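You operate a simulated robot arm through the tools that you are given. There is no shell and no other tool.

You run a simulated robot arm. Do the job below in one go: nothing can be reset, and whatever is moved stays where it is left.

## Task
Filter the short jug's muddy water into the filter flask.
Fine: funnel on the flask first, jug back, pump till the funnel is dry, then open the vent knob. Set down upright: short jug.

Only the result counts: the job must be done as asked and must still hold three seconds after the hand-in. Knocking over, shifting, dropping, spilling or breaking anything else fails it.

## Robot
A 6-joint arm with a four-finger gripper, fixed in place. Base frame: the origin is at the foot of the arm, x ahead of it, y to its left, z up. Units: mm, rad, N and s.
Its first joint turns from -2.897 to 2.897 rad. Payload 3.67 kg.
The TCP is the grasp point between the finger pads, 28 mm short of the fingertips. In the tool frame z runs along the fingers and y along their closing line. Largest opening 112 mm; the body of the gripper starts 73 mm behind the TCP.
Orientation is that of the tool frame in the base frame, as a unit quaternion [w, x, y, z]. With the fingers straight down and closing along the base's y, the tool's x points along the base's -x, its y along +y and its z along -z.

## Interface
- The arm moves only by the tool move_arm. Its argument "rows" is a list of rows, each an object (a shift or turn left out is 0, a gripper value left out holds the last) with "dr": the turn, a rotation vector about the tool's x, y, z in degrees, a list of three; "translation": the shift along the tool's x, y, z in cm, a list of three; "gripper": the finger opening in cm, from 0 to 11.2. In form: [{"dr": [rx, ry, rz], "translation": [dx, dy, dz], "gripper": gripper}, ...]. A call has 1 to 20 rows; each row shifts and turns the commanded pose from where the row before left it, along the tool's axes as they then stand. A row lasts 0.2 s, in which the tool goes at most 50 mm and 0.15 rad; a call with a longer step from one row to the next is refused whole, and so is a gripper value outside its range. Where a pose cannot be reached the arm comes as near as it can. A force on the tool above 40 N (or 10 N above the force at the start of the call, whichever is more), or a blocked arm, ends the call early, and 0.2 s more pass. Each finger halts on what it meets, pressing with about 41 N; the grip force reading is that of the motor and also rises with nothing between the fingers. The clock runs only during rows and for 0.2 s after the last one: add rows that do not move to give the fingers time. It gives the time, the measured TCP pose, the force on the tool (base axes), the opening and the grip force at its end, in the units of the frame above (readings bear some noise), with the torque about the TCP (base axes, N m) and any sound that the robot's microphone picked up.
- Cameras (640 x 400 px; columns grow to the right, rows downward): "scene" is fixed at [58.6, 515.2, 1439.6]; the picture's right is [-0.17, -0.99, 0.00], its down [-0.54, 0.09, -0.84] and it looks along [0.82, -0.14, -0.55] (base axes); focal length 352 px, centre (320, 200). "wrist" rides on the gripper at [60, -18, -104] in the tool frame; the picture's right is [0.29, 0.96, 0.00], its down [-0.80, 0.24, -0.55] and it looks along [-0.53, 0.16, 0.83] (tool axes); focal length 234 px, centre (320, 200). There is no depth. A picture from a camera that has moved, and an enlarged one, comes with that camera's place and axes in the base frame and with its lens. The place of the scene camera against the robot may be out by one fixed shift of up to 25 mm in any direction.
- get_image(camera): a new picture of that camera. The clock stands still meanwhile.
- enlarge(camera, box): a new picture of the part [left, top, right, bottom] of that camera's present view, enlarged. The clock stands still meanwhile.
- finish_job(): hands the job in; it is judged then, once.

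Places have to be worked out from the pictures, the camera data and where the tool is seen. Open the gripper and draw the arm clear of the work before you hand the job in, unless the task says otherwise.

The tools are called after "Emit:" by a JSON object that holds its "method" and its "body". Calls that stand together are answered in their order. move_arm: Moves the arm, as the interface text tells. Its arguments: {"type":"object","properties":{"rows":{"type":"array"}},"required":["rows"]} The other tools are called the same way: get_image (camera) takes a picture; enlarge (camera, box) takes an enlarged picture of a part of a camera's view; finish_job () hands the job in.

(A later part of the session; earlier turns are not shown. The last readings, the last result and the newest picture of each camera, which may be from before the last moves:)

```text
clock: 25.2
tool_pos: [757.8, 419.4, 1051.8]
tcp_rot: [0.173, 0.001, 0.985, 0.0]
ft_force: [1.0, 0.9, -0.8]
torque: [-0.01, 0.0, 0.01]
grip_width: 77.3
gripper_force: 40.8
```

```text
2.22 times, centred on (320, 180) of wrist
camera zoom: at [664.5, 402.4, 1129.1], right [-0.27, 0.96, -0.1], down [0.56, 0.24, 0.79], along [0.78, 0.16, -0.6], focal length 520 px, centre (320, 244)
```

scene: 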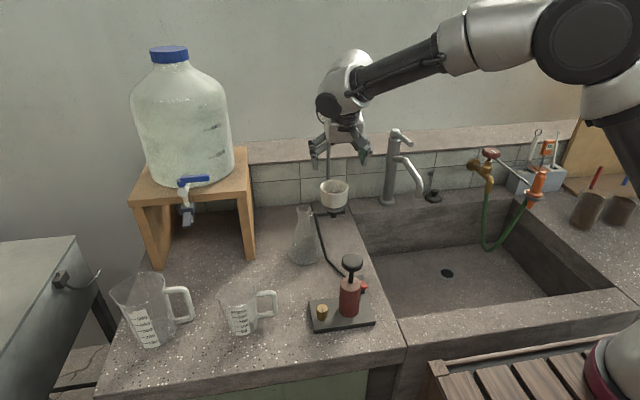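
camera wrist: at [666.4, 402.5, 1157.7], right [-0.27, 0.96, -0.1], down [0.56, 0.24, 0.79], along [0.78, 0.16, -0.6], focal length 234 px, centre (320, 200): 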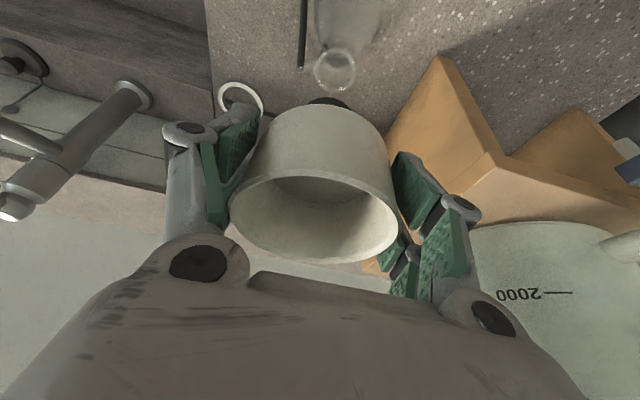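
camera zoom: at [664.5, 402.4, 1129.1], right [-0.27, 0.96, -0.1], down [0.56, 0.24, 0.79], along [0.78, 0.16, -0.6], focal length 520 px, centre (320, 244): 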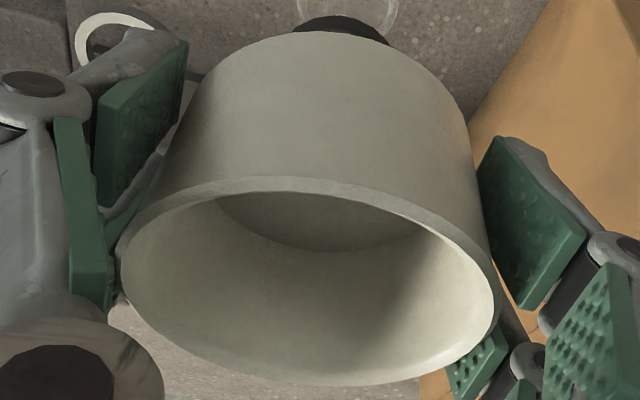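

Correcting for close-range ellipse bias puts the funnel axis about 3.5 mm too far in x and about 0.7 mm low in y. I'll shift it over the mouth and re-check.

Emit:
{"method": "move_arm", "body": {"rows": [{"translation": [0.329, 0.07, -0.12]}, {}, {}]}}

Emit:
{"method": "enlarge", "body": {"camera": "wrist", "box": [290, 40, 380, 130]}}

Emit:
{"method": "enlarge", "body": {"camera": "scene", "box": [280, 170, 330, 220]}}

```text
clock: 26.0
tool_pos: [754.8, 419.3, 1051.9]
tcp_rot: [0.174, 0.0, 0.985, 0.0]
ft_force: [0.2, -0.3, -0.3]
torque: [-0.02, -0.04, -0.01]
grip_width: 77.2
gripper_force: 40.8
```

```text
4.44 times, centred on (335, 85) of wrist
camera zoom: at [660.8, 402.7, 1129.3], right [-0.27, 0.96, -0.1], down [0.56, 0.24, 0.79], along [0.78, 0.16, -0.6], focal length 1041 px, centre (253, 711)
```

zoom: 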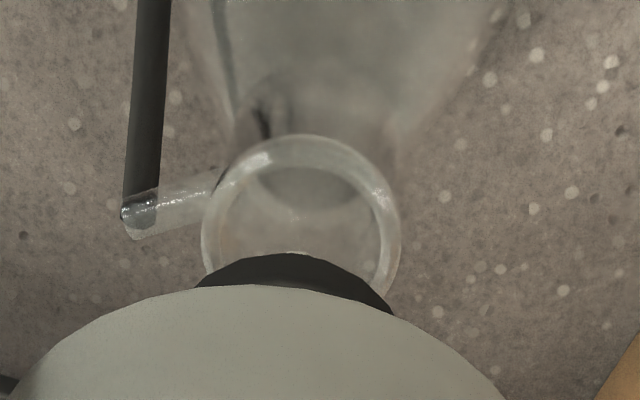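

```text
8.00 times, centred on (305, 195) of scene
camera zoom: at [58.6, 515.2, 1439.6], right [-0.17, -0.99, 0.0], down [-0.54, 0.09, -0.84], along [0.82, -0.14, -0.55], focal length 2817 px, centre (440, 240)
```

zoom: 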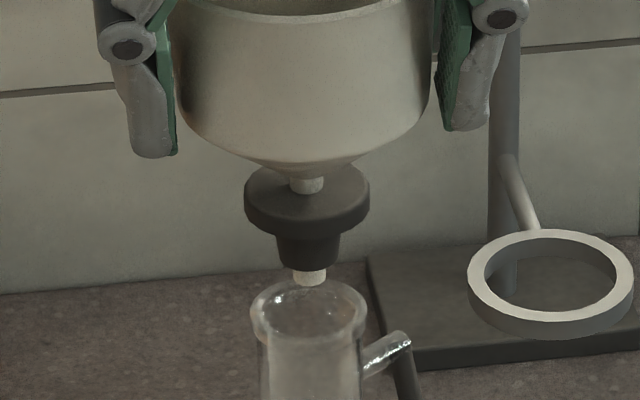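

The tip is now over the centre of the mouth. I'll lower 17 mm so the tip enters and the plug sits just above the mouth, then check.

Emit:
{"method": "move_arm", "body": {"rows": [{"translation": [0.171, 0, 0.47]}, {"translation": [0.171, 0, 0.47]}, {"translation": [0.171, 0, 0.47]}, {"translation": [0.068, 0, 0.188]}, {}]}}

Emit:
{"method": "enlarge", "body": {"camera": "scene", "box": [290, 180, 325, 215]}}

Emit:
{"method": "enlarge", "body": {"camera": "wrist", "box": [290, 40, 380, 130]}}

```text
clock: 27.2
tool_pos: [753.6, 420.2, 1034.2]
tcp_rot: [0.173, 0.0, 0.985, 0.001]
ft_force: [-0.4, -0.7, -0.8]
torque: [-0.01, 0.01, -0.06]
grip_width: 77.4
gripper_force: 41.2
```

```text
11.43 times, centred on (308, 198) of scene
camera zoom: at [58.6, 515.2, 1439.6], right [-0.17, -0.99, 0.0], down [-0.54, 0.09, -0.84], along [0.82, -0.14, -0.55], focal length 4024 px, centre (463, 229)
```

zoom: 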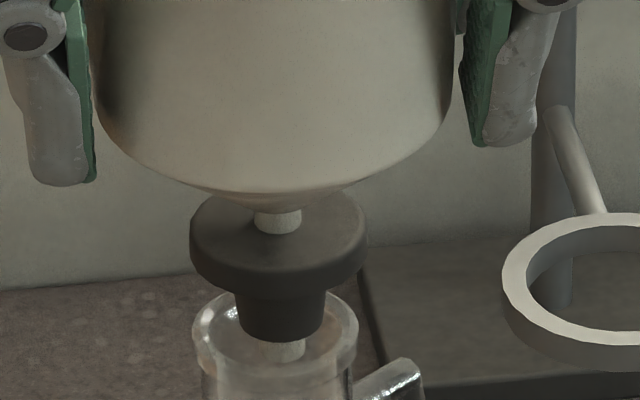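

```text
4.44 times, centred on (335, 85) of wrist
camera zoom: at [659.8, 402.1, 1112.3], right [-0.27, 0.96, -0.1], down [0.56, 0.24, 0.79], along [0.78, 0.16, -0.6], focal length 1041 px, centre (253, 711)
```

zoom: 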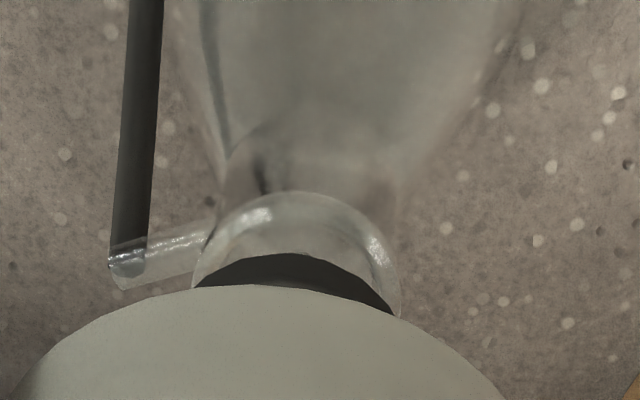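

The plug is about 1 mm toward -y of the mouth centre and depth looks right. I'll shift +1 mm in y and lower into the neck, slowing near the expected seating about 20 mm down.

Emit:
{"method": "move_arm", "body": {"rows": [{"translation": [0, 0.1, 0]}, {"translation": [0.171, 0, 0.47]}, {"translation": [0.171, 0, 0.47]}, {}]}}

Emit:
{"method": "enlarge", "body": {"camera": "scene", "box": [290, 180, 325, 215]}}

```text
clock: 28.2
tool_pos: [755.0, 419.1, 1024.3]
tcp_rot: [0.174, 0.001, 0.985, 0.0]
ft_force: [0.9, -0.2, -0.7]
torque: [-0.02, 0.02, -0.02]
grip_width: 77.4
gripper_force: 40.5
```

```text
11.43 times, centred on (308, 198) of scene
camera zoom: at [58.6, 515.2, 1439.6], right [-0.17, -0.99, 0.0], down [-0.54, 0.09, -0.84], along [0.82, -0.14, -0.55], focal length 4024 px, centre (463, 229)
```

zoom: 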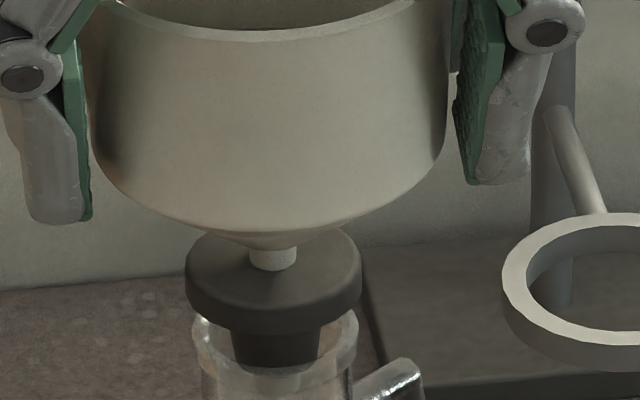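

The plug is inside the neck with no contact force. I'll continue down in small steps.

Emit:
{"method": "move_arm", "body": {"rows": [{"translation": [0.103, 0, 0.282]}, {"translation": [0.103, 0, 0.282]}, {}]}}

Emit:
{"method": "move_arm", "body": {"rows": [{"translation": [0.051, 0, 0.141]}, {}]}}

Emit:
{"method": "move_arm", "body": {"rows": [{"translation": [0.051, 0, 0.141]}, {}]}}

Emit:
{"method": "enlarge", "body": {"camera": "scene", "box": [290, 180, 325, 215]}}

```text
clock: 29.0
tool_pos: [755.1, 420.7, 1019.0]
tcp_rot: [0.174, -0.001, 0.985, -0.001]
ft_force: [0.3, -1.5, -0.4]
torque: [-0.03, -0.02, -0.01]
grip_width: 77.3
gripper_force: 41.1
```

```text
clock: 29.6
tool_pos: [754.2, 420.6, 1017.3]
tcp_rot: [0.175, 0.0, 0.985, 0.0]
ft_force: [0.9, -0.5, -1.3]
torque: [-0.01, -0.06, -0.01]
grip_width: 77.3
gripper_force: 41.5
```

```text
clock: 30.2
tool_pos: [753.4, 420.8, 1015.3]
tcp_rot: [0.174, 0.0, 0.985, -0.001]
ft_force: [1.0, 0.0, -2.0]
torque: [-0.01, -0.06, 0.02]
grip_width: 77.2
gripper_force: 41.0
```

```text
11.43 times, centred on (308, 198) of scene
camera zoom: at [58.6, 515.2, 1439.6], right [-0.17, -0.99, 0.0], down [-0.54, 0.09, -0.84], along [0.82, -0.14, -0.55], focal length 4024 px, centre (463, 229)
```

zoom: 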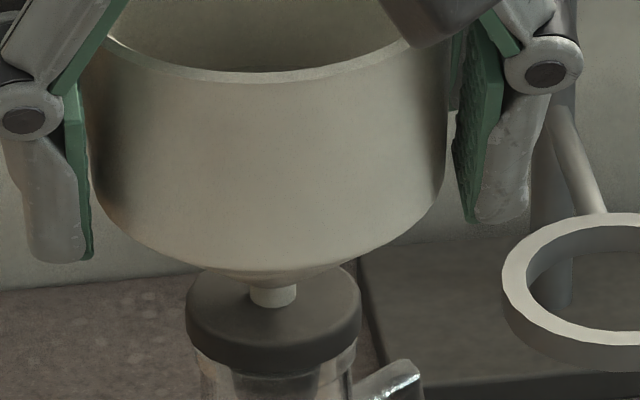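

The flange is nearly on the rim. I'll go in 1 mm steps and watch for the seating force.

Emit:
{"method": "move_arm", "body": {"rows": [{"translation": [0.034, 0, 0.094]}, {}]}}

Emit:
{"method": "move_arm", "body": {"rows": [{"translation": [0.034, 0, 0.094]}, {}]}}

Emit:
{"method": "enlarge", "body": {"camera": "scene", "box": [290, 180, 325, 215]}}

```text
clock: 30.8
tool_pos: [752.4, 420.4, 1014.6]
tcp_rot: [0.174, 0.0, 0.985, 0.0]
ft_force: [0.5, -0.8, -0.9]
torque: [-0.02, -0.03, 0.02]
grip_width: 77.3
gripper_force: 40.8
```

```text
clock: 31.4
tool_pos: [754.2, 421.3, 1013.4]
tcp_rot: [0.174, 0.0, 0.985, -0.001]
ft_force: [1.0, -0.8, -0.7]
torque: [-0.04, -0.03, 0.0]
grip_width: 77.4
gripper_force: 40.8
```

```text
11.43 times, centred on (308, 198) of scene
camera zoom: at [58.6, 515.2, 1439.6], right [-0.17, -0.99, 0.0], down [-0.54, 0.09, -0.84], along [0.82, -0.14, -0.55], focal length 4024 px, centre (463, 229)
```

zoom: 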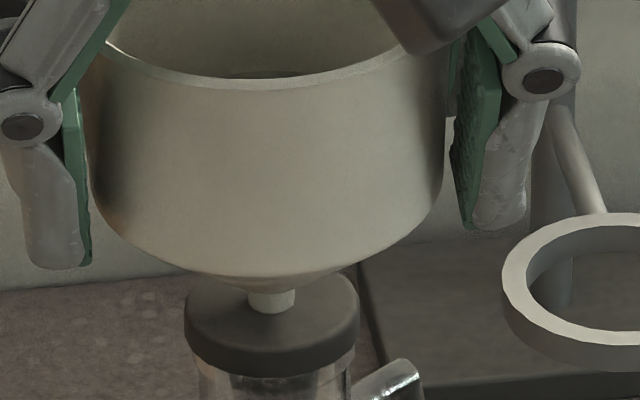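

Emit:
{"method": "move_arm", "body": {"rows": [{"translation": [0.034, 0, 0.094]}, {}]}}

Emit:
{"method": "move_arm", "body": {"rows": [{"translation": [0.034, 0, 0.094]}, {}]}}

Emit:
{"method": "move_arm", "body": {"rows": [{"translation": [0.034, 0, 0.094]}, {}]}}

Emit:
{"method": "enlarge", "body": {"camera": "scene", "box": [290, 185, 325, 220]}}

```text
clock: 32.0
tool_pos: [753.8, 420.9, 1012.3]
tcp_rot: [0.174, 0.0, 0.985, 0.001]
ft_force: [0.3, -0.3, -0.4]
torque: [0.02, -0.09, 0.03]
grip_width: 77.2
gripper_force: 40.9
```

```text
clock: 32.6
tool_pos: [754.3, 422.2, 1012.5]
tcp_rot: [0.174, 0.0, 0.985, 0.001]
ft_force: [1.5, -0.3, 0.7]
torque: [0.05, -0.11, -0.01]
grip_width: 77.4
gripper_force: 40.6
```

```text
clock: 33.2
tool_pos: [754.5, 421.2, 1012.6]
tcp_rot: [0.174, 0.0, 0.985, 0.001]
ft_force: [2.0, -1.4, 7.2]
torque: [-0.06, -0.09, 0.03]
grip_width: 77.3
gripper_force: 41.0
```

```text
11.43 times, centred on (308, 202) of scene
camera zoom: at [58.6, 515.2, 1439.6], right [-0.17, -0.99, 0.0], down [-0.54, 0.09, -0.84], along [0.82, -0.14, -0.55], focal length 4024 px, centre (463, 171)
```

zoom: 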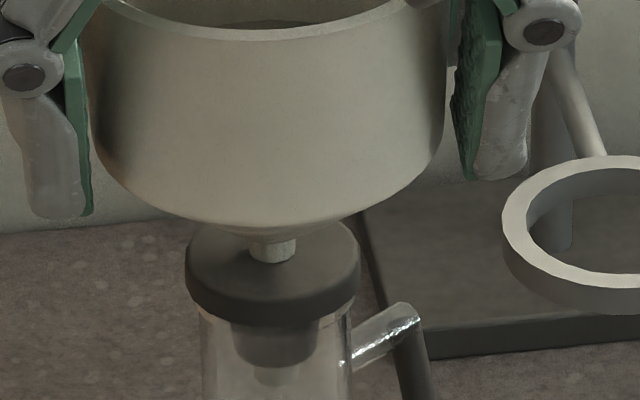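

Seating contact (7 N up) came right where predicted. I'll ease off slightly and open the fingers gently.

Emit:
{"method": "move_arm", "body": {"rows": [{"translation": [-0.02, 0, -0.056]}, {"gripper": 7.75}, {"gripper": 7.9}, {"gripper": 8.1}, {"gripper": 8.4}, {}, {}]}}

Emit:
{"method": "enlarge", "body": {"camera": "scene", "box": [280, 170, 340, 220]}}

Emit:
{"method": "get_image", "body": {"camera": "wrist"}}

```text
clock: 34.8
tool_pos: [755.0, 421.0, 1012.5]
tcp_rot: [0.173, -0.001, 0.985, 0.001]
ft_force: [0.8, 0.2, 0.4]
torque: [0.0, -0.04, -0.03]
grip_width: 84.0
gripper_force: 0.1
```

```text
8.00 times, centred on (310, 195) of scene
camera zoom: at [58.6, 515.2, 1439.6], right [-0.17, -0.99, 0.0], down [-0.54, 0.09, -0.84], along [0.82, -0.14, -0.55], focal length 2817 px, centre (400, 240)
```

zoom: 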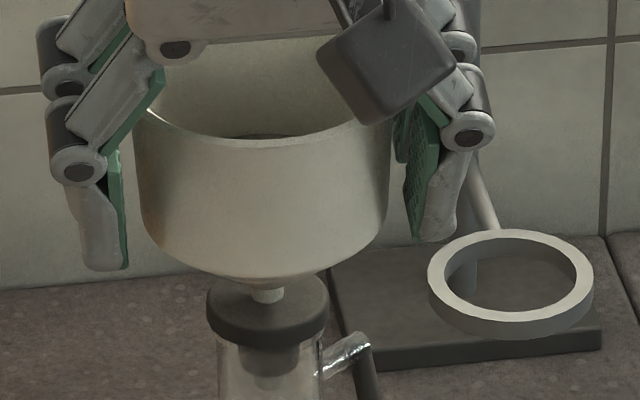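

```text
taken
camera wrist: at [661.1, 403.9, 1089.2], right [-0.27, 0.96, -0.1], down [0.56, 0.24, 0.79], along [0.78, 0.16, -0.6], focal length 234 px, centre (320, 200)
```

wrist: 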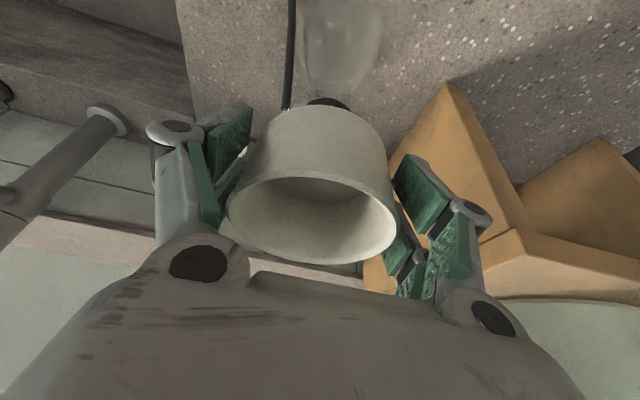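

The funnel stands on the flask. I'll open fully and back straight out along the tool axis.

Emit:
{"method": "move_arm", "body": {"rows": [{"gripper": 9.5}, {"gripper": 11.2}, {}, {"translation": [0, 0, -2]}, {"translation": [0, 0, -4]}, {"translation": [0, 0, -4]}, {"translation": [0, 0, -4]}, {}]}}

Emit:
{"method": "get_image", "body": {"camera": "wrist"}}

Emit:
{"method": "get_image", "body": {"camera": "scene"}}

Emit:
{"method": "enlarge", "body": {"camera": "scene", "box": [260, 160, 350, 280]}}

```text
clock: 36.6
tool_pos: [707.2, 422.0, 1144.7]
tcp_rot: [0.174, 0.0, 0.985, 0.0]
ft_force: [0.3, -0.4, -0.3]
torque: [0.02, -0.02, 0.02]
grip_width: 112.1
gripper_force: 0.0
```

```text
taken
camera wrist: at [613.6, 404.7, 1221.6], right [-0.27, 0.96, -0.1], down [0.56, 0.24, 0.79], along [0.78, 0.16, -0.6], focal length 234 px, centre (320, 200)
```

wrist: 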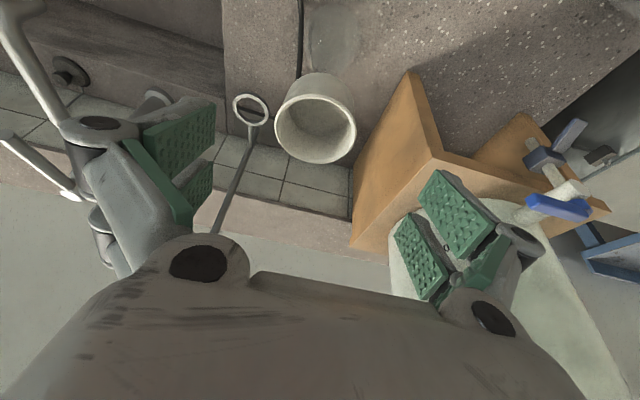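

```text
taken
```

scene: 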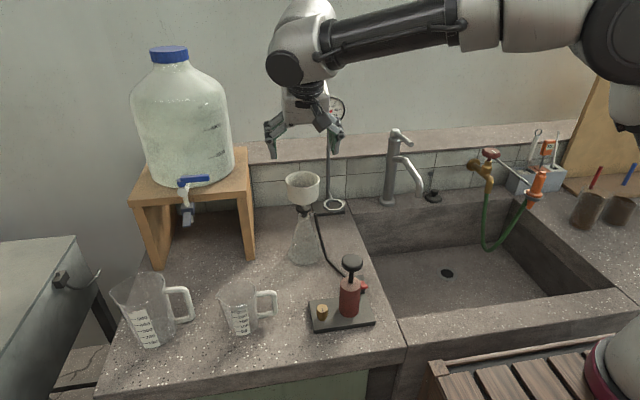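

```text
3.33 times, centred on (305, 220) of scene
camera zoom: at [58.6, 515.2, 1439.6], right [-0.17, -0.99, 0.0], down [-0.54, 0.09, -0.84], along [0.82, -0.14, -0.55], focal length 1174 px, centre (370, 133)
```

zoom: 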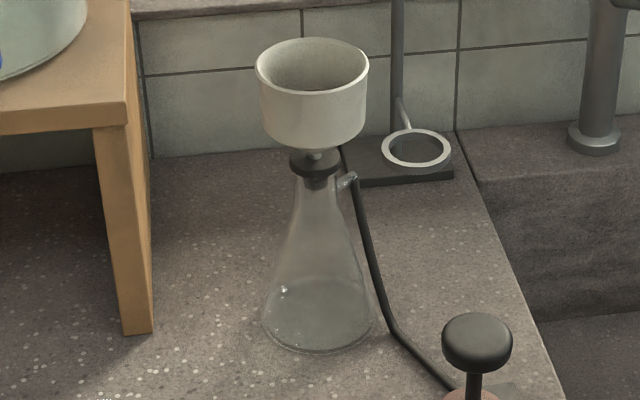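

The funnel is seated upright. Before picking up the jug I'll rehearse the pour motion empty and higher up, to confirm the arm can reach it (yaw -90°, then tilt about the closing axis).

Emit:
{"method": "move_arm", "body": {"rows": [{"dr": [0, 5, 0], "translation": [0, 0, -1]}, {"dr": [0, 5, 0], "translation": [0, 0, -1]}, {"dr": [0, 5, 0], "translation": [0, 0, -1]}, {"dr": [0, 5, 0], "translation": [0, 0, -1]}, {"dr": [0, 0, 7.5]}, {"dr": [0, 0, 7.5]}, {"dr": [0, 0, 7.5]}, {"dr": [0, 0, 7.5]}, {"dr": [0, 0, 7.5]}, {"dr": [0, 0, 7.5]}, {"dr": [0, 0, 7.5]}, {"dr": [0, 0, 7.5]}, {"dr": [0, 0, 7.5]}, {"dr": [0, 0, 7.5]}, {"dr": [0, 0, 7.5]}, {"dr": [0, 0, 7.5]}, {"translation": [1.8, 3.3, 0]}, {"translation": [1.8, 3.3, 0]}, {}]}}

Emit:
{"method": "get_image", "body": {"camera": "scene"}}

```text
clock: 40.6
tool_pos: [748.2, 448.7, 1177.2]
tcp_rot: [0.0, 0.707, 0.707, -0.001]
ft_force: [0.1, 0.0, 1.4]
torque: [0.03, -0.01, 0.01]
grip_width: 111.6
gripper_force: 0.0
out of reach, approached as far as the arm can: row 18
```

```text
taken
```

scene: 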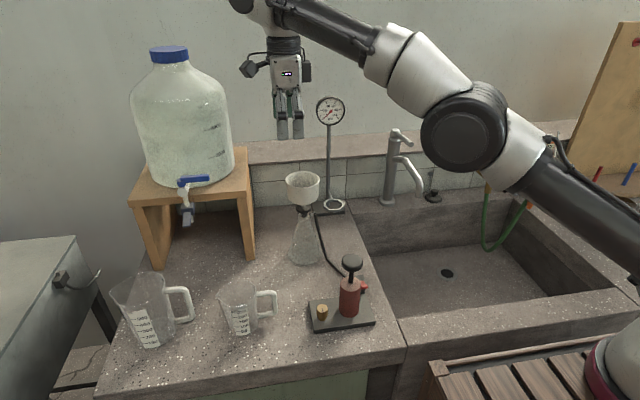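

The yaw works, but straight-down reach tops out here at this height. I'll lower 6 cm and rehearse the tilt to 105°.

Emit:
{"method": "move_arm", "body": {"rows": [{"translation": [0, 0, 3]}, {"translation": [0, 0, 3]}, {"dr": [0, 7.5, 0]}, {"dr": [0, 7.5, 0]}, {"dr": [0, 7.5, 0]}, {"dr": [0, 7.5, 0]}, {"dr": [0, 7.5, 0]}, {"dr": [0, 7.5, 0]}, {}, {}]}}

Emit:
{"method": "get_image", "body": {"camera": "scene"}}

```text
clock: 42.8
tool_pos: [750.4, 447.2, 1117.3]
tcp_rot: [-0.271, 0.653, 0.653, 0.272]
ft_force: [0.6, 0.9, 0.7]
torque: [-0.04, 0.01, -0.03]
grip_width: 111.7
gripper_force: 0.0
```

```text
taken
```

scene: 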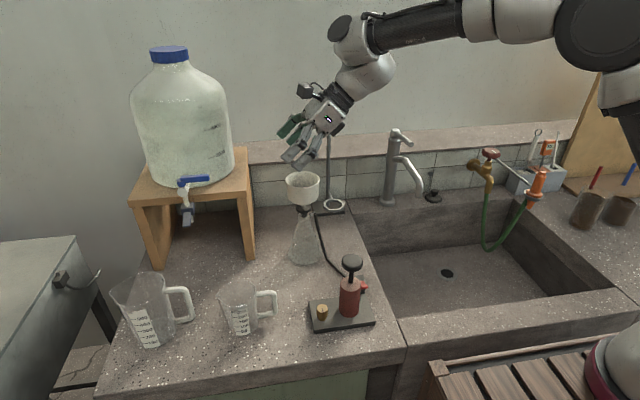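

45° is reached with no trouble. I'll continue the rehearsal to 105°.

Emit:
{"method": "move_arm", "body": {"rows": [{"dr": [0, 7.5, 0]}, {"dr": [0, 7.5, 0]}, {"dr": [0, 7.5, 0]}, {"dr": [0, 7.5, 0]}, {"dr": [0, 7.5, 0]}, {"dr": [0, 7.5, 0]}, {"dr": [0, 7.5, 0]}, {"dr": [0, 7.5, 0]}, {}, {}]}}

Emit:
{"method": "get_image", "body": {"camera": "scene"}}

Emit:
{"method": "get_image", "body": {"camera": "wrist"}}

```text
clock: 45.0
tool_pos: [751.3, 447.4, 1118.2]
tcp_rot: [-0.561, 0.431, 0.43, 0.561]
ft_force: [0.2, -0.4, 1.2]
torque: [-0.01, -0.01, -0.02]
grip_width: 112.1
gripper_force: 0.0
```

```text
taken
```

scene: 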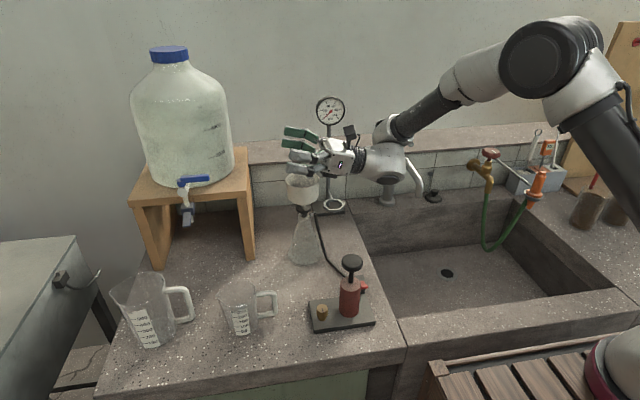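

```text
taken
camera wrist: at [731.6, 332.4, 1149.7], right [0.96, -0.07, 0.28], down [0.24, -0.33, -0.91], along [0.16, 0.94, -0.3], focal length 234 px, centre (320, 200)
```

wrist: 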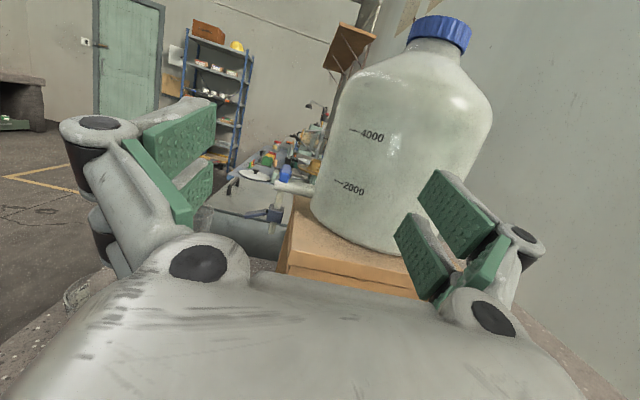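

The full 105° pour pose is reachable and clear. I'll reverse the tilt, turn the yaw to +90° and move above the short jug.

Emit:
{"method": "move_arm", "body": {"rows": [{"dr": [0, -8, 0]}, {"dr": [0, -8, 0]}, {"dr": [0, -8, 0]}, {"dr": [0, -8, 0]}, {"dr": [0, -8, 0]}, {"dr": [0, -8, 0]}, {"dr": [0, -8, 0]}, {"dr": [0, -8, 0]}, {"dr": [0, -8, 0]}, {"dr": [0, -8, 0]}, {"dr": [0, -8, 0]}, {"dr": [0, -8, 0]}, {"dr": [0, -8, 0]}, {"dr": [0, -1, 0]}, {}]}}

Emit:
{"method": "move_arm", "body": {"rows": [{"dr": [0, 0, -8]}, {"dr": [0, 0, -8]}, {"dr": [0, 0, -8]}, {"dr": [0, 0, -8]}, {"dr": [0, 0, -8]}, {"dr": [0, 0, -8]}, {"dr": [0, 0, -8]}, {"dr": [0, 0, -8]}, {"dr": [0, 0, -8]}, {"dr": [0, 0, -8]}, {"dr": [0, 0, -8]}, {"dr": [0, 0, -2]}, {}]}}

```text
clock: 48.2
tool_pos: [751.4, 447.8, 1119.7]
tcp_rot: [0.0, 0.707, 0.708, 0.0]
ft_force: [0.0, 0.6, -0.6]
torque: [0.01, -0.02, 0.0]
grip_width: 112.0
gripper_force: 0.0
```

```text
clock: 51.0
tool_pos: [751.5, 446.7, 1119.8]
tcp_rot: [0.0, -0.001, 1.0, 0.0]
ft_force: [0.8, 0.1, 0.5]
torque: [0.0, 0.0, -0.01]
grip_width: 112.2
gripper_force: 0.1
```

Emit:
{"method": "move_arm", "body": {"rows": [{"translation": [3.2, 2.2, 1.0]}, {"translation": [3.2, 2.2, 1.0]}, {"translation": [3.2, 2.2, 1.0]}, {"translation": [3.2, 2.2, 1.0]}, {"translation": [3.2, 2.2, 1.0]}, {"translation": [3.2, 2.2, 1.0]}, {"dr": [0, 0, -7.5]}, {"dr": [0, 0, -7.5]}, {"dr": [0, 0, -7.5]}, {"dr": [0, 0, -7.5]}, {"dr": [0, 0, -7.5]}, {"dr": [0, 0, -7.5]}, {"dr": [0, 0, -7.5]}, {"dr": [0, 0, -7.5]}, {"dr": [0, 0, -7.5]}, {"dr": [0, 0, -7.5]}, {"dr": [0, 0, -7.5]}, {"dr": [0, 0, -7.5]}, {}, {}]}}

Emit:
{"method": "get_image", "body": {"camera": "wrist"}}

Emit:
{"method": "get_image", "body": {"camera": "scene"}}

```text
clock: 55.2
tool_pos: [559.2, 579.6, 1059.9]
tcp_rot: [0.0, 0.708, -0.706, 0.0]
ft_force: [-1.1, 0.7, 0.8]
torque: [0.0, 0.03, 0.03]
grip_width: 112.1
gripper_force: 0.0
```

```text
taken
camera wrist: at [575.6, 520.1, 1163.8], right [-0.96, -0.29, 0.0], down [-0.24, 0.8, 0.55], along [-0.16, 0.53, -0.83], focal length 234 px, centre (320, 200)
```

wrist: 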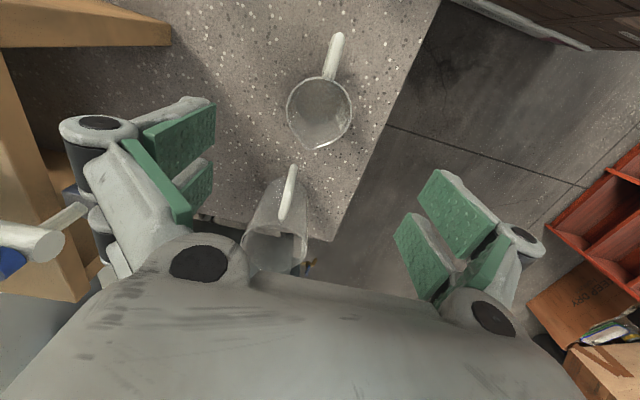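

```text
taken
```

scene: 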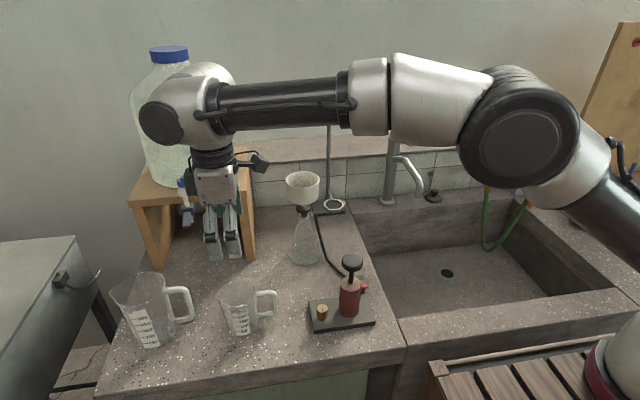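

This is a good top view of the short jug. I'll enlarge it to refine its centre and spout direction.

Emit:
{"method": "enlarge", "body": {"camera": "wrist", "box": [270, 20, 370, 160]}}

Emit:
{"method": "enlarge", "body": {"camera": "wrist", "box": [230, 150, 330, 280]}}

```text
2.86 times, centred on (320, 90) of wrist
camera zoom: at [575.6, 520.1, 1163.8], right [-0.96, -0.29, 0.0], down [-0.24, 0.8, 0.55], along [-0.16, 0.53, -0.83], focal length 669 px, centre (320, 514)
```

zoom: 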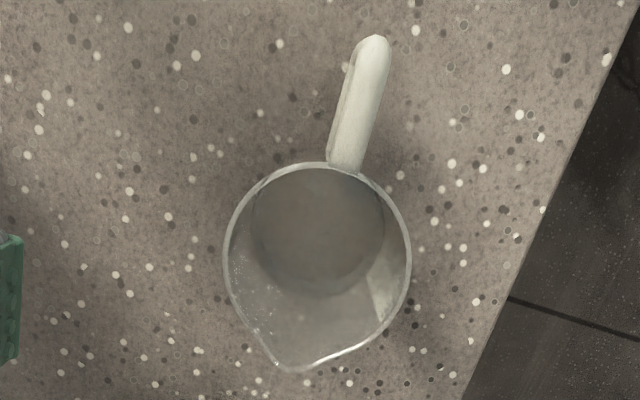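

```text
3.08 times, centred on (280, 215) of wrist
camera zoom: at [575.6, 520.1, 1163.8], right [-0.96, -0.29, 0.0], down [-0.24, 0.8, 0.55], along [-0.16, 0.53, -0.83], focal length 720 px, centre (443, 154)
```

zoom: 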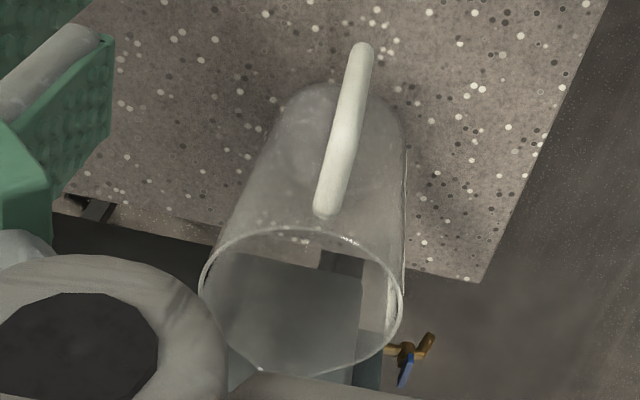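

The refined jug centre is about (559.3, 581.8), with the spout pointing +y and the handle -y. I'll centre and descend to just above the rim.

Emit:
{"method": "move_arm", "body": {"rows": [{"translation": [-0.2, 0, 3.2]}, {"translation": [0, 0, 3.2]}, {"translation": [0, 0, 3.2]}, {"translation": [0, 0, 3.2]}, {}]}}

Emit:
{"method": "get_image", "body": {"camera": "wrist"}}

Emit:
{"method": "enlarge", "body": {"camera": "scene", "box": [180, 200, 320, 350]}}

```text
clock: 56.4
tool_pos: [561.1, 581.9, 935.4]
tcp_rot: [0.001, -0.707, 0.708, -0.001]
ft_force: [-0.2, -0.8, 0.3]
torque: [0.01, 0.03, 0.0]
grip_width: 112.0
gripper_force: 0.0
```

```text
taken
camera wrist: at [576.6, 523.0, 1038.8], right [-0.96, -0.29, 0.0], down [-0.24, 0.8, 0.55], along [-0.16, 0.53, -0.83], focal length 234 px, centre (320, 200)
```

wrist: 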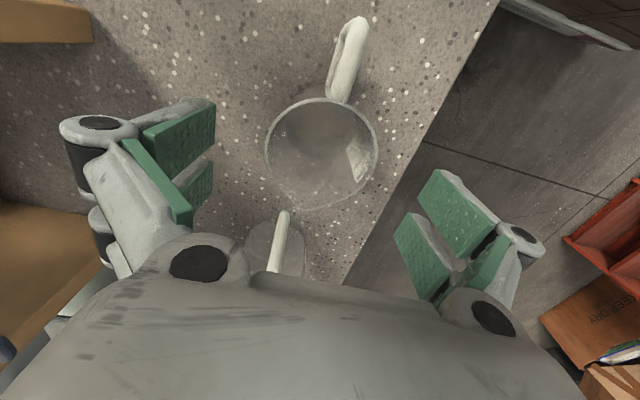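

```text
2.67 times, centred on (250, 275) of scene
camera zoom: at [58.6, 515.2, 1439.6], right [-0.17, -0.99, 0.0], down [-0.54, 0.09, -0.84], along [0.82, -0.14, -0.55], focal length 939 px, centre (507, 0)
```

zoom: 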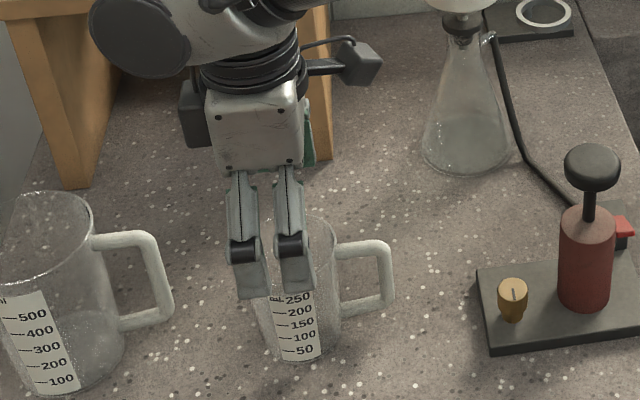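

Centred. I'll lower the open fingers around the jug to TCP z of about 868.

Emit:
{"method": "move_arm", "body": {"rows": [{"translation": [0, 0, 2.2]}, {"translation": [0, 0, 2.2]}, {"translation": [0, 0, 2.2]}, {"gripper": 9.5}, {"gripper": 8.2}, {}]}}

Emit:
{"method": "get_image", "body": {"camera": "wrist"}}

Emit:
{"method": "enlarge", "body": {"camera": "scene", "box": [180, 200, 320, 350]}}

```text
clock: 57.8
tool_pos: [558.0, 579.9, 866.4]
tcp_rot: [0.001, -0.707, 0.707, 0.0]
ft_force: [-0.3, 0.0, -0.7]
torque: [-0.01, -0.01, 0.0]
grip_width: 81.9
gripper_force: 0.1
```

```text
taken
camera wrist: at [574.6, 521.4, 970.4], right [-0.96, -0.29, 0.0], down [-0.24, 0.8, 0.55], along [-0.16, 0.53, -0.83], focal length 234 px, centre (320, 200)
```

wrist: 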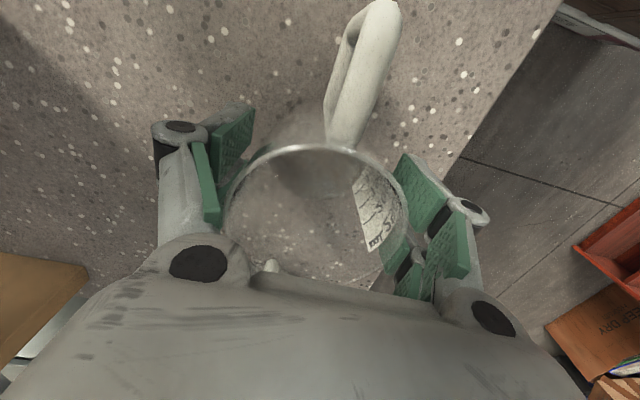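

```text
2.67 times, centred on (250, 275) of scene
camera zoom: at [58.6, 515.2, 1439.6], right [-0.17, -0.99, 0.0], down [-0.54, 0.09, -0.84], along [0.82, -0.14, -0.55], focal length 939 px, centre (507, 0)
```

zoom: 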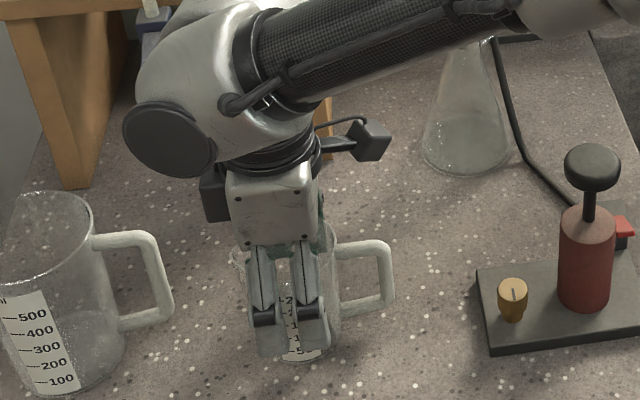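

The fingers straddle the jug evenly. I'll close in small steps to find contact.

Emit:
{"method": "move_arm", "body": {"rows": [{"gripper": 7.7}, {"gripper": 7.4}, {}]}}

Emit:
{"method": "move_arm", "body": {"rows": [{"gripper": 7.2}, {}]}}

Emit:
{"method": "move_arm", "body": {"rows": [{"gripper": 7.0}, {}]}}

Emit:
{"method": "move_arm", "body": {"rows": [{"gripper": 6.8}, {}]}}

```text
clock: 58.6
tool_pos: [558.6, 579.4, 867.0]
tcp_rot: [0.0, -0.707, 0.707, 0.0]
ft_force: [0.3, -0.1, 0.3]
torque: [0.0, -0.01, 0.0]
grip_width: 74.0
gripper_force: 0.1
```

```text
clock: 59.2
tool_pos: [558.7, 580.7, 866.5]
tcp_rot: [0.0, -0.707, 0.707, 0.001]
ft_force: [0.7, 0.5, -0.7]
torque: [0.0, 0.0, -0.02]
grip_width: 72.2
gripper_force: 0.0
```

```text
clock: 59.8
tool_pos: [558.8, 580.2, 866.4]
tcp_rot: [0.0, -0.707, 0.707, 0.0]
ft_force: [-0.3, 0.5, 0.7]
torque: [0.0, -0.02, -0.06]
grip_width: 70.0
gripper_force: 0.1
```

```text
clock: 60.4
tool_pos: [558.3, 580.7, 866.2]
tcp_rot: [-0.001, 0.707, -0.707, -0.001]
ft_force: [-0.1, 0.2, 0.8]
torque: [-0.03, 0.05, 0.02]
grip_width: 68.5
gripper_force: 0.3
```

Emit:
{"method": "move_arm", "body": {"rows": [{"gripper": 6.7}, {}]}}

Emit:
{"method": "move_arm", "body": {"rows": [{"gripper": 6.5}, {}, {}]}}

Emit:
{"method": "get_image", "body": {"camera": "wrist"}}

```text
clock: 61.0
tool_pos: [559.7, 581.2, 867.0]
tcp_rot: [-0.001, -0.707, 0.707, 0.0]
ft_force: [0.5, 0.2, 0.6]
torque: [-0.03, 0.03, 0.02]
grip_width: 67.5
gripper_force: 0.2
```

```text
clock: 61.8
tool_pos: [559.2, 580.5, 866.5]
tcp_rot: [0.0, 0.707, -0.707, 0.0]
ft_force: [0.3, 0.1, -0.1]
torque: [0.01, 0.01, 0.0]
grip_width: 65.0
gripper_force: 0.5
```

```text
taken
camera wrist: at [574.6, 521.4, 970.4], right [-0.96, -0.29, 0.0], down [-0.24, 0.8, 0.55], along [-0.16, 0.53, -0.83], focal length 234 px, centre (320, 200)
```

wrist: 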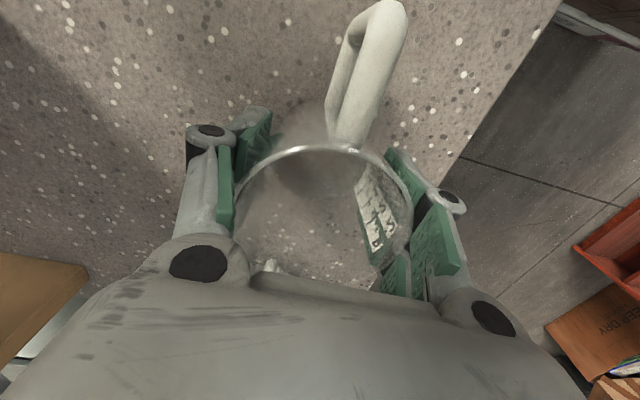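

The jug is being centred by the fingers. I'll continue closing until the grip is firm.

Emit:
{"method": "move_arm", "body": {"rows": [{"gripper": 6.3}, {}]}}

Emit:
{"method": "move_arm", "body": {"rows": [{"gripper": 6.1}, {}, {}]}}

Emit:
{"method": "get_image", "body": {"camera": "wrist"}}

```text
clock: 62.4
tool_pos: [559.6, 580.7, 867.7]
tcp_rot: [0.0, -0.707, 0.707, -0.001]
ft_force: [-0.3, -0.8, -0.1]
torque: [-0.02, 0.03, 0.0]
grip_width: 64.6
gripper_force: 41.0
```

```text
clock: 63.2
tool_pos: [558.8, 580.4, 867.0]
tcp_rot: [0.0, -0.706, 0.708, 0.0]
ft_force: [1.0, -0.1, -0.1]
torque: [-0.02, 0.03, -0.03]
grip_width: 64.6
gripper_force: 41.1
```

```text
taken
camera wrist: at [574.6, 521.4, 970.4], right [-0.96, -0.29, 0.0], down [-0.24, 0.8, 0.55], along [-0.16, 0.53, -0.83], focal length 234 px, centre (320, 200)
```

wrist: 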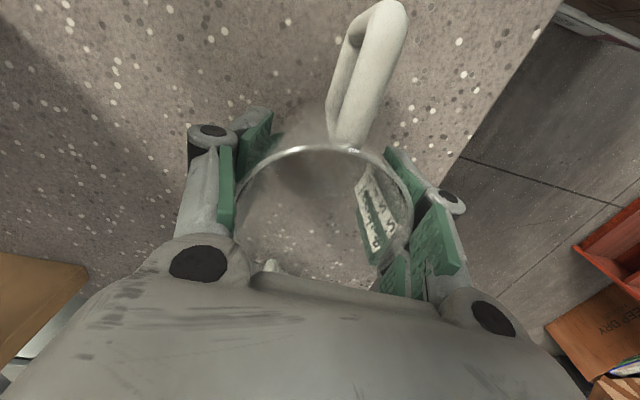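

Firm grip at 64.6 mm. I'll lift gently by 3 cm and check the weight and that the jug hangs upright.

Emit:
{"method": "move_arm", "body": {"rows": [{"gripper": 5.8}, {"translation": [0, 0, -0.5]}, {"translation": [0, 0, -0.7]}, {"translation": [0, 0, -0.9]}, {"translation": [0, 0, -0.9]}, {}, {}]}}

Emit:
{"method": "enlarge", "body": {"camera": "scene", "box": [180, 200, 320, 350]}}

Emit:
{"method": "get_image", "body": {"camera": "wrist"}}

```text
clock: 64.8
tool_pos: [559.4, 582.1, 895.4]
tcp_rot: [0.001, -0.707, 0.707, 0.0]
ft_force: [-0.4, -0.5, -1.5]
torque: [0.01, 0.0, -0.03]
grip_width: 64.6
gripper_force: 41.5
```

```text
2.67 times, centred on (250, 275) of scene
camera zoom: at [58.6, 515.2, 1439.6], right [-0.17, -0.99, 0.0], down [-0.54, 0.09, -0.84], along [0.82, -0.14, -0.55], focal length 939 px, centre (507, 0)
```

zoom: 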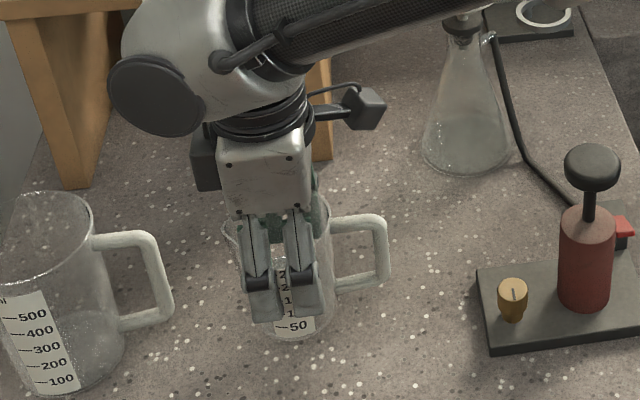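

```text
taken
camera wrist: at [575.4, 522.7, 999.9], right [-0.96, -0.29, 0.0], down [-0.24, 0.8, 0.55], along [-0.16, 0.53, -0.83], focal length 234 px, centre (320, 200)
```

wrist: 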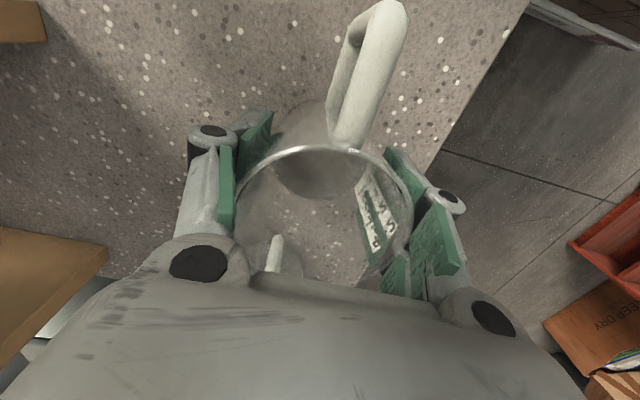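

The jug hangs upright with a weight of about 1.5–2 N. I'll lift to z of about 1060 and move to a clear spot away from the stand, pump and funnel, at moderate speed so nothing slops.

Emit:
{"method": "move_arm", "body": {"rows": [{"translation": [0, 0, -1.2]}, {"translation": [0, 0, -2]}, {"translation": [0, 0, -2.2]}, {"translation": [0, 0, -2.2]}, {"translation": [0, 0, -2.2]}, {"translation": [0, 0, -2.2]}, {"translation": [0, 0, -2.2]}, {"translation": [0, 0, -1.5]}, {"translation": [0, 0, -0.8]}, {"translation": [1.0, -0.7, 0]}, {"translation": [1.5, -1.1, 0]}, {"translation": [1.8, -1.3, 0]}, {"translation": [1.5, -1.1, 0]}, {"translation": [0.9, -0.6, 0]}, {}, {}]}}

Emit:
{"method": "get_image", "body": {"camera": "scene"}}

```text
clock: 68.2
tool_pos: [606.7, 513.3, 1061.0]
tcp_rot: [0.0, 0.707, -0.707, -0.001]
ft_force: [-0.3, 0.0, -1.3]
torque: [0.0, 0.01, 0.03]
grip_width: 64.4
gripper_force: 41.4
```

```text
taken
```

scene: 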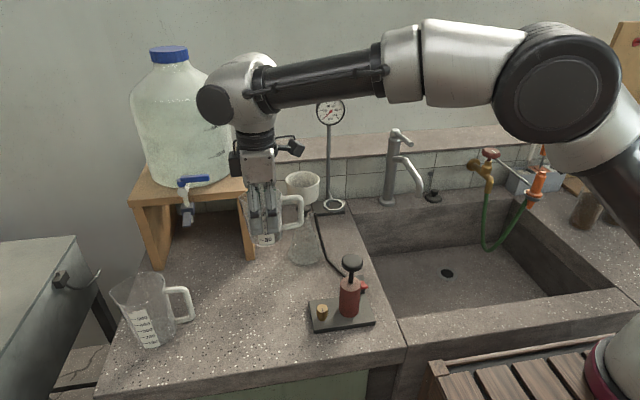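

Next I'll yaw the jug about its own vertical axis by 165° so the spout faces the funnel side.

Emit:
{"method": "move_arm", "body": {"rows": [{"dr": [0, 0, 4]}, {"dr": [0, 0, 7.5]}, {"dr": [0, 0, 7.5]}, {"dr": [0, 0, 7.5]}, {"dr": [0, 0, 7.5]}, {"dr": [0, 0, 7.5]}, {"dr": [0, 0, 7.5]}, {"dr": [0, 0, 7.5]}, {"dr": [0, 0, 7.5]}, {"dr": [0, 0, 7.5]}, {"dr": [0, 0, 7.5]}, {"dr": [0, 0, 3.5]}, {}]}}

Emit:
{"method": "move_arm", "body": {"rows": [{"dr": [0, 0, 4]}, {"dr": [0, 0, 7.5]}, {"dr": [0, 0, 7.5]}, {"dr": [0, 0, 7.5]}, {"dr": [0, 0, 7.5]}, {"dr": [0, 0, 7.5]}, {"dr": [0, 0, 7.5]}, {"dr": [0, 0, 7.5]}, {"dr": [0, 0, 7.5]}, {"dr": [0, 0, 7.5]}, {"dr": [0, 0, 7.5]}, {"dr": [0, 0, 3.5]}, {}, {}]}}

Emit:
{"method": "get_image", "body": {"camera": "scene"}}

Emit:
{"method": "get_image", "body": {"camera": "wrist"}}

```text
clock: 71.0
tool_pos: [604.7, 514.6, 1060.8]
tcp_rot: [0.0, -0.066, 0.998, 0.0]
ft_force: [-0.2, 0.0, -2.0]
torque: [-0.01, 0.0, 0.02]
grip_width: 64.8
gripper_force: 41.0
```

```text
clock: 74.0
tool_pos: [607.3, 514.8, 1061.1]
tcp_rot: [0.0, 0.609, 0.793, -0.001]
ft_force: [-0.4, 0.1, -1.5]
torque: [-0.02, -0.02, -0.01]
grip_width: 64.6
gripper_force: 41.2
```

```text
taken
```

scene: 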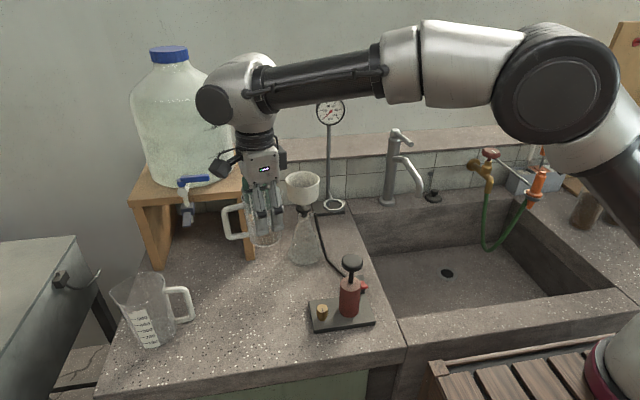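

```text
taken
camera wrist: at [572.9, 568.7, 1165.3], right [0.85, 0.53, 0.0], down [0.44, -0.71, 0.55], along [0.29, -0.47, -0.83], focal length 234 px, centre (320, 200)
```

wrist: 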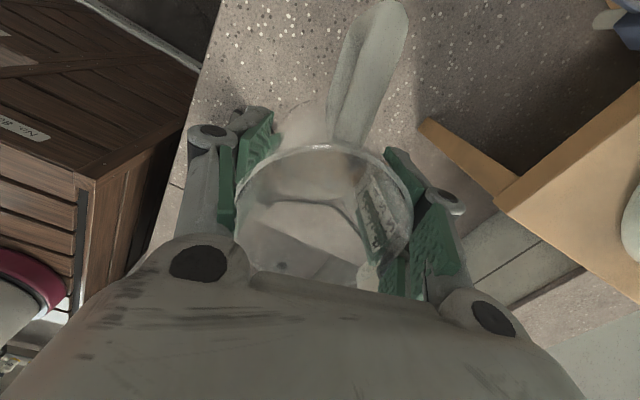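

The spout now faces away from the stand. The water level looks like about 100 mL, so it won't reach the lip before roughly 60°. I'll pre-tilt to 42° here, clear of everything.

Emit:
{"method": "move_arm", "body": {"rows": [{"dr": [0, 3, 0]}, {"dr": [0, 5, 0]}, {"dr": [0, 6, 0]}, {"dr": [0, 6, 0]}, {"dr": [0, 6, 0]}, {"dr": [0, 6, 0]}, {"dr": [0, 5, 0]}, {"dr": [0, 3, 0]}, {"dr": [0, 2, 0]}, {}, {}]}}

Emit:
{"method": "get_image", "body": {"camera": "scene"}}

Emit:
{"method": "get_image", "body": {"camera": "wrist"}}

```text
clock: 76.4
tool_pos: [606.2, 514.3, 1060.8]
tcp_rot: [-0.284, 0.569, 0.74, 0.219]
ft_force: [-0.3, 0.0, -1.5]
torque: [-0.06, 0.0, -0.01]
grip_width: 64.6
gripper_force: 41.4
```

```text
taken
```

scene: 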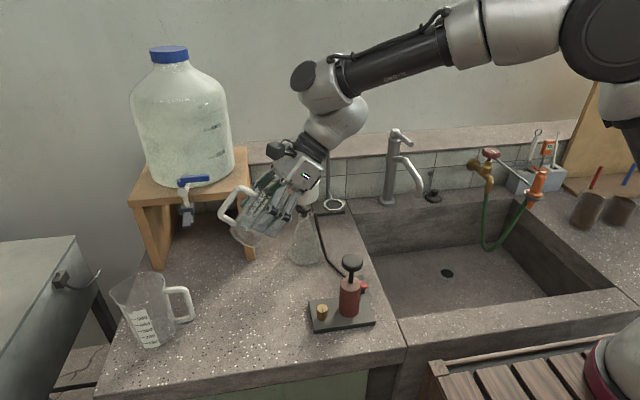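

```text
taken
camera wrist: at [594.3, 486.4, 1177.2], right [0.87, 0.45, 0.19], down [0.48, -0.87, -0.12], along [0.11, 0.2, -0.97], focal length 234 px, centre (320, 200)
```

wrist: 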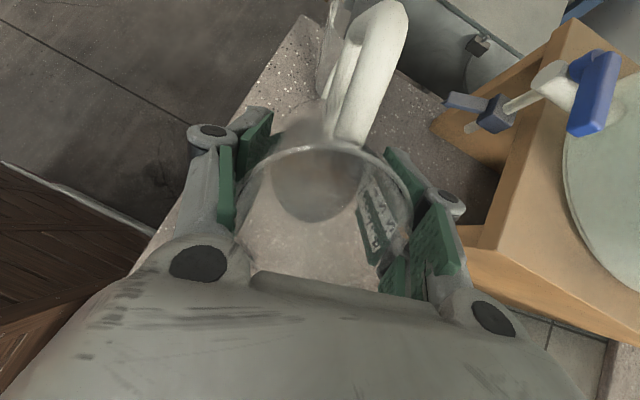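

At 42° tilt there is no spill. I'll raise slightly and move in so the spout is above the +y side of the funnel, about 60 mm over the rim.

Emit:
{"method": "move_arm", "body": {"rows": [{"translation": [0.79, 0, -0.88]}, {"translation": [0.79, 0, -0.88]}, {"translation": [0.79, 0, -0.88]}, {"translation": [-0.28, 0.75, -0.25]}, {"translation": [-0.56, 1.506, -0.504]}, {"translation": [-0.56, 1.506, -0.504]}, {"translation": [-0.56, 1.506, -0.504]}, {"translation": [-0.56, 1.506, -0.504]}, {"translation": [-0.56, 1.506, -0.504]}, {"translation": [-0.56, 1.506, -0.504]}, {"translation": [-0.56, 1.506, -0.504]}, {"translation": [-0.28, 0.756, -0.254]}, {}, {}, {}]}}

Emit:
{"method": "get_image", "body": {"camera": "scene"}}

Emit:
{"method": "enlarge", "body": {"camera": "scene", "box": [220, 110, 360, 230]}}

Emit:
{"method": "get_image", "body": {"camera": "wrist"}}

```text
clock: 79.6
tool_pos: [738.6, 488.1, 1093.7]
tcp_rot: [-0.285, 0.568, 0.741, 0.218]
ft_force: [-1.4, -0.2, -1.2]
torque: [-0.06, 0.0, 0.03]
grip_width: 64.8
gripper_force: 41.0
```

```text
taken
```

scene: 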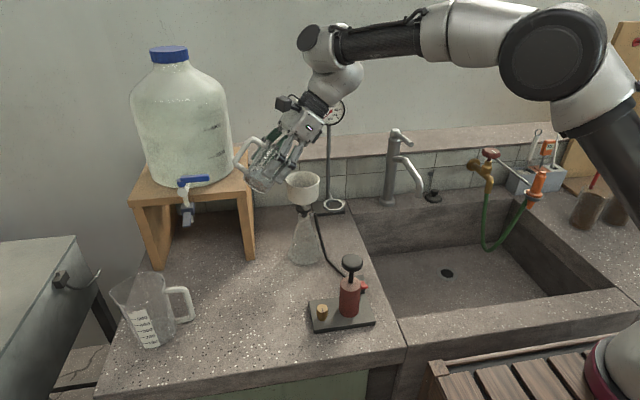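

```text
3.33 times, centred on (290, 170) of scene
camera zoom: at [58.6, 515.2, 1439.6], right [-0.17, -0.99, 0.0], down [-0.54, 0.09, -0.84], along [0.82, -0.14, -0.55], focal length 1174 px, centre (420, 300)
```

zoom: 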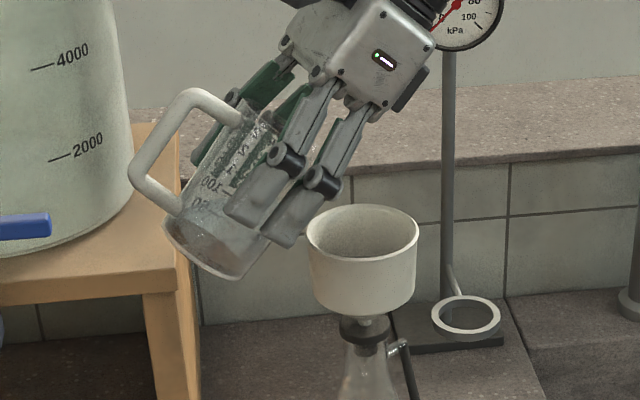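

```text
taken
camera wrist: at [726.8, 460.5, 1212.1], right [0.87, 0.45, 0.19], down [0.48, -0.87, -0.12], along [0.11, 0.2, -0.97], focal length 234 px, centre (320, 200)
```

wrist: 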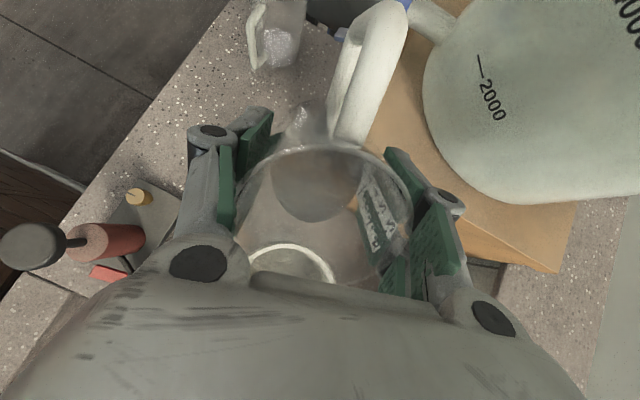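

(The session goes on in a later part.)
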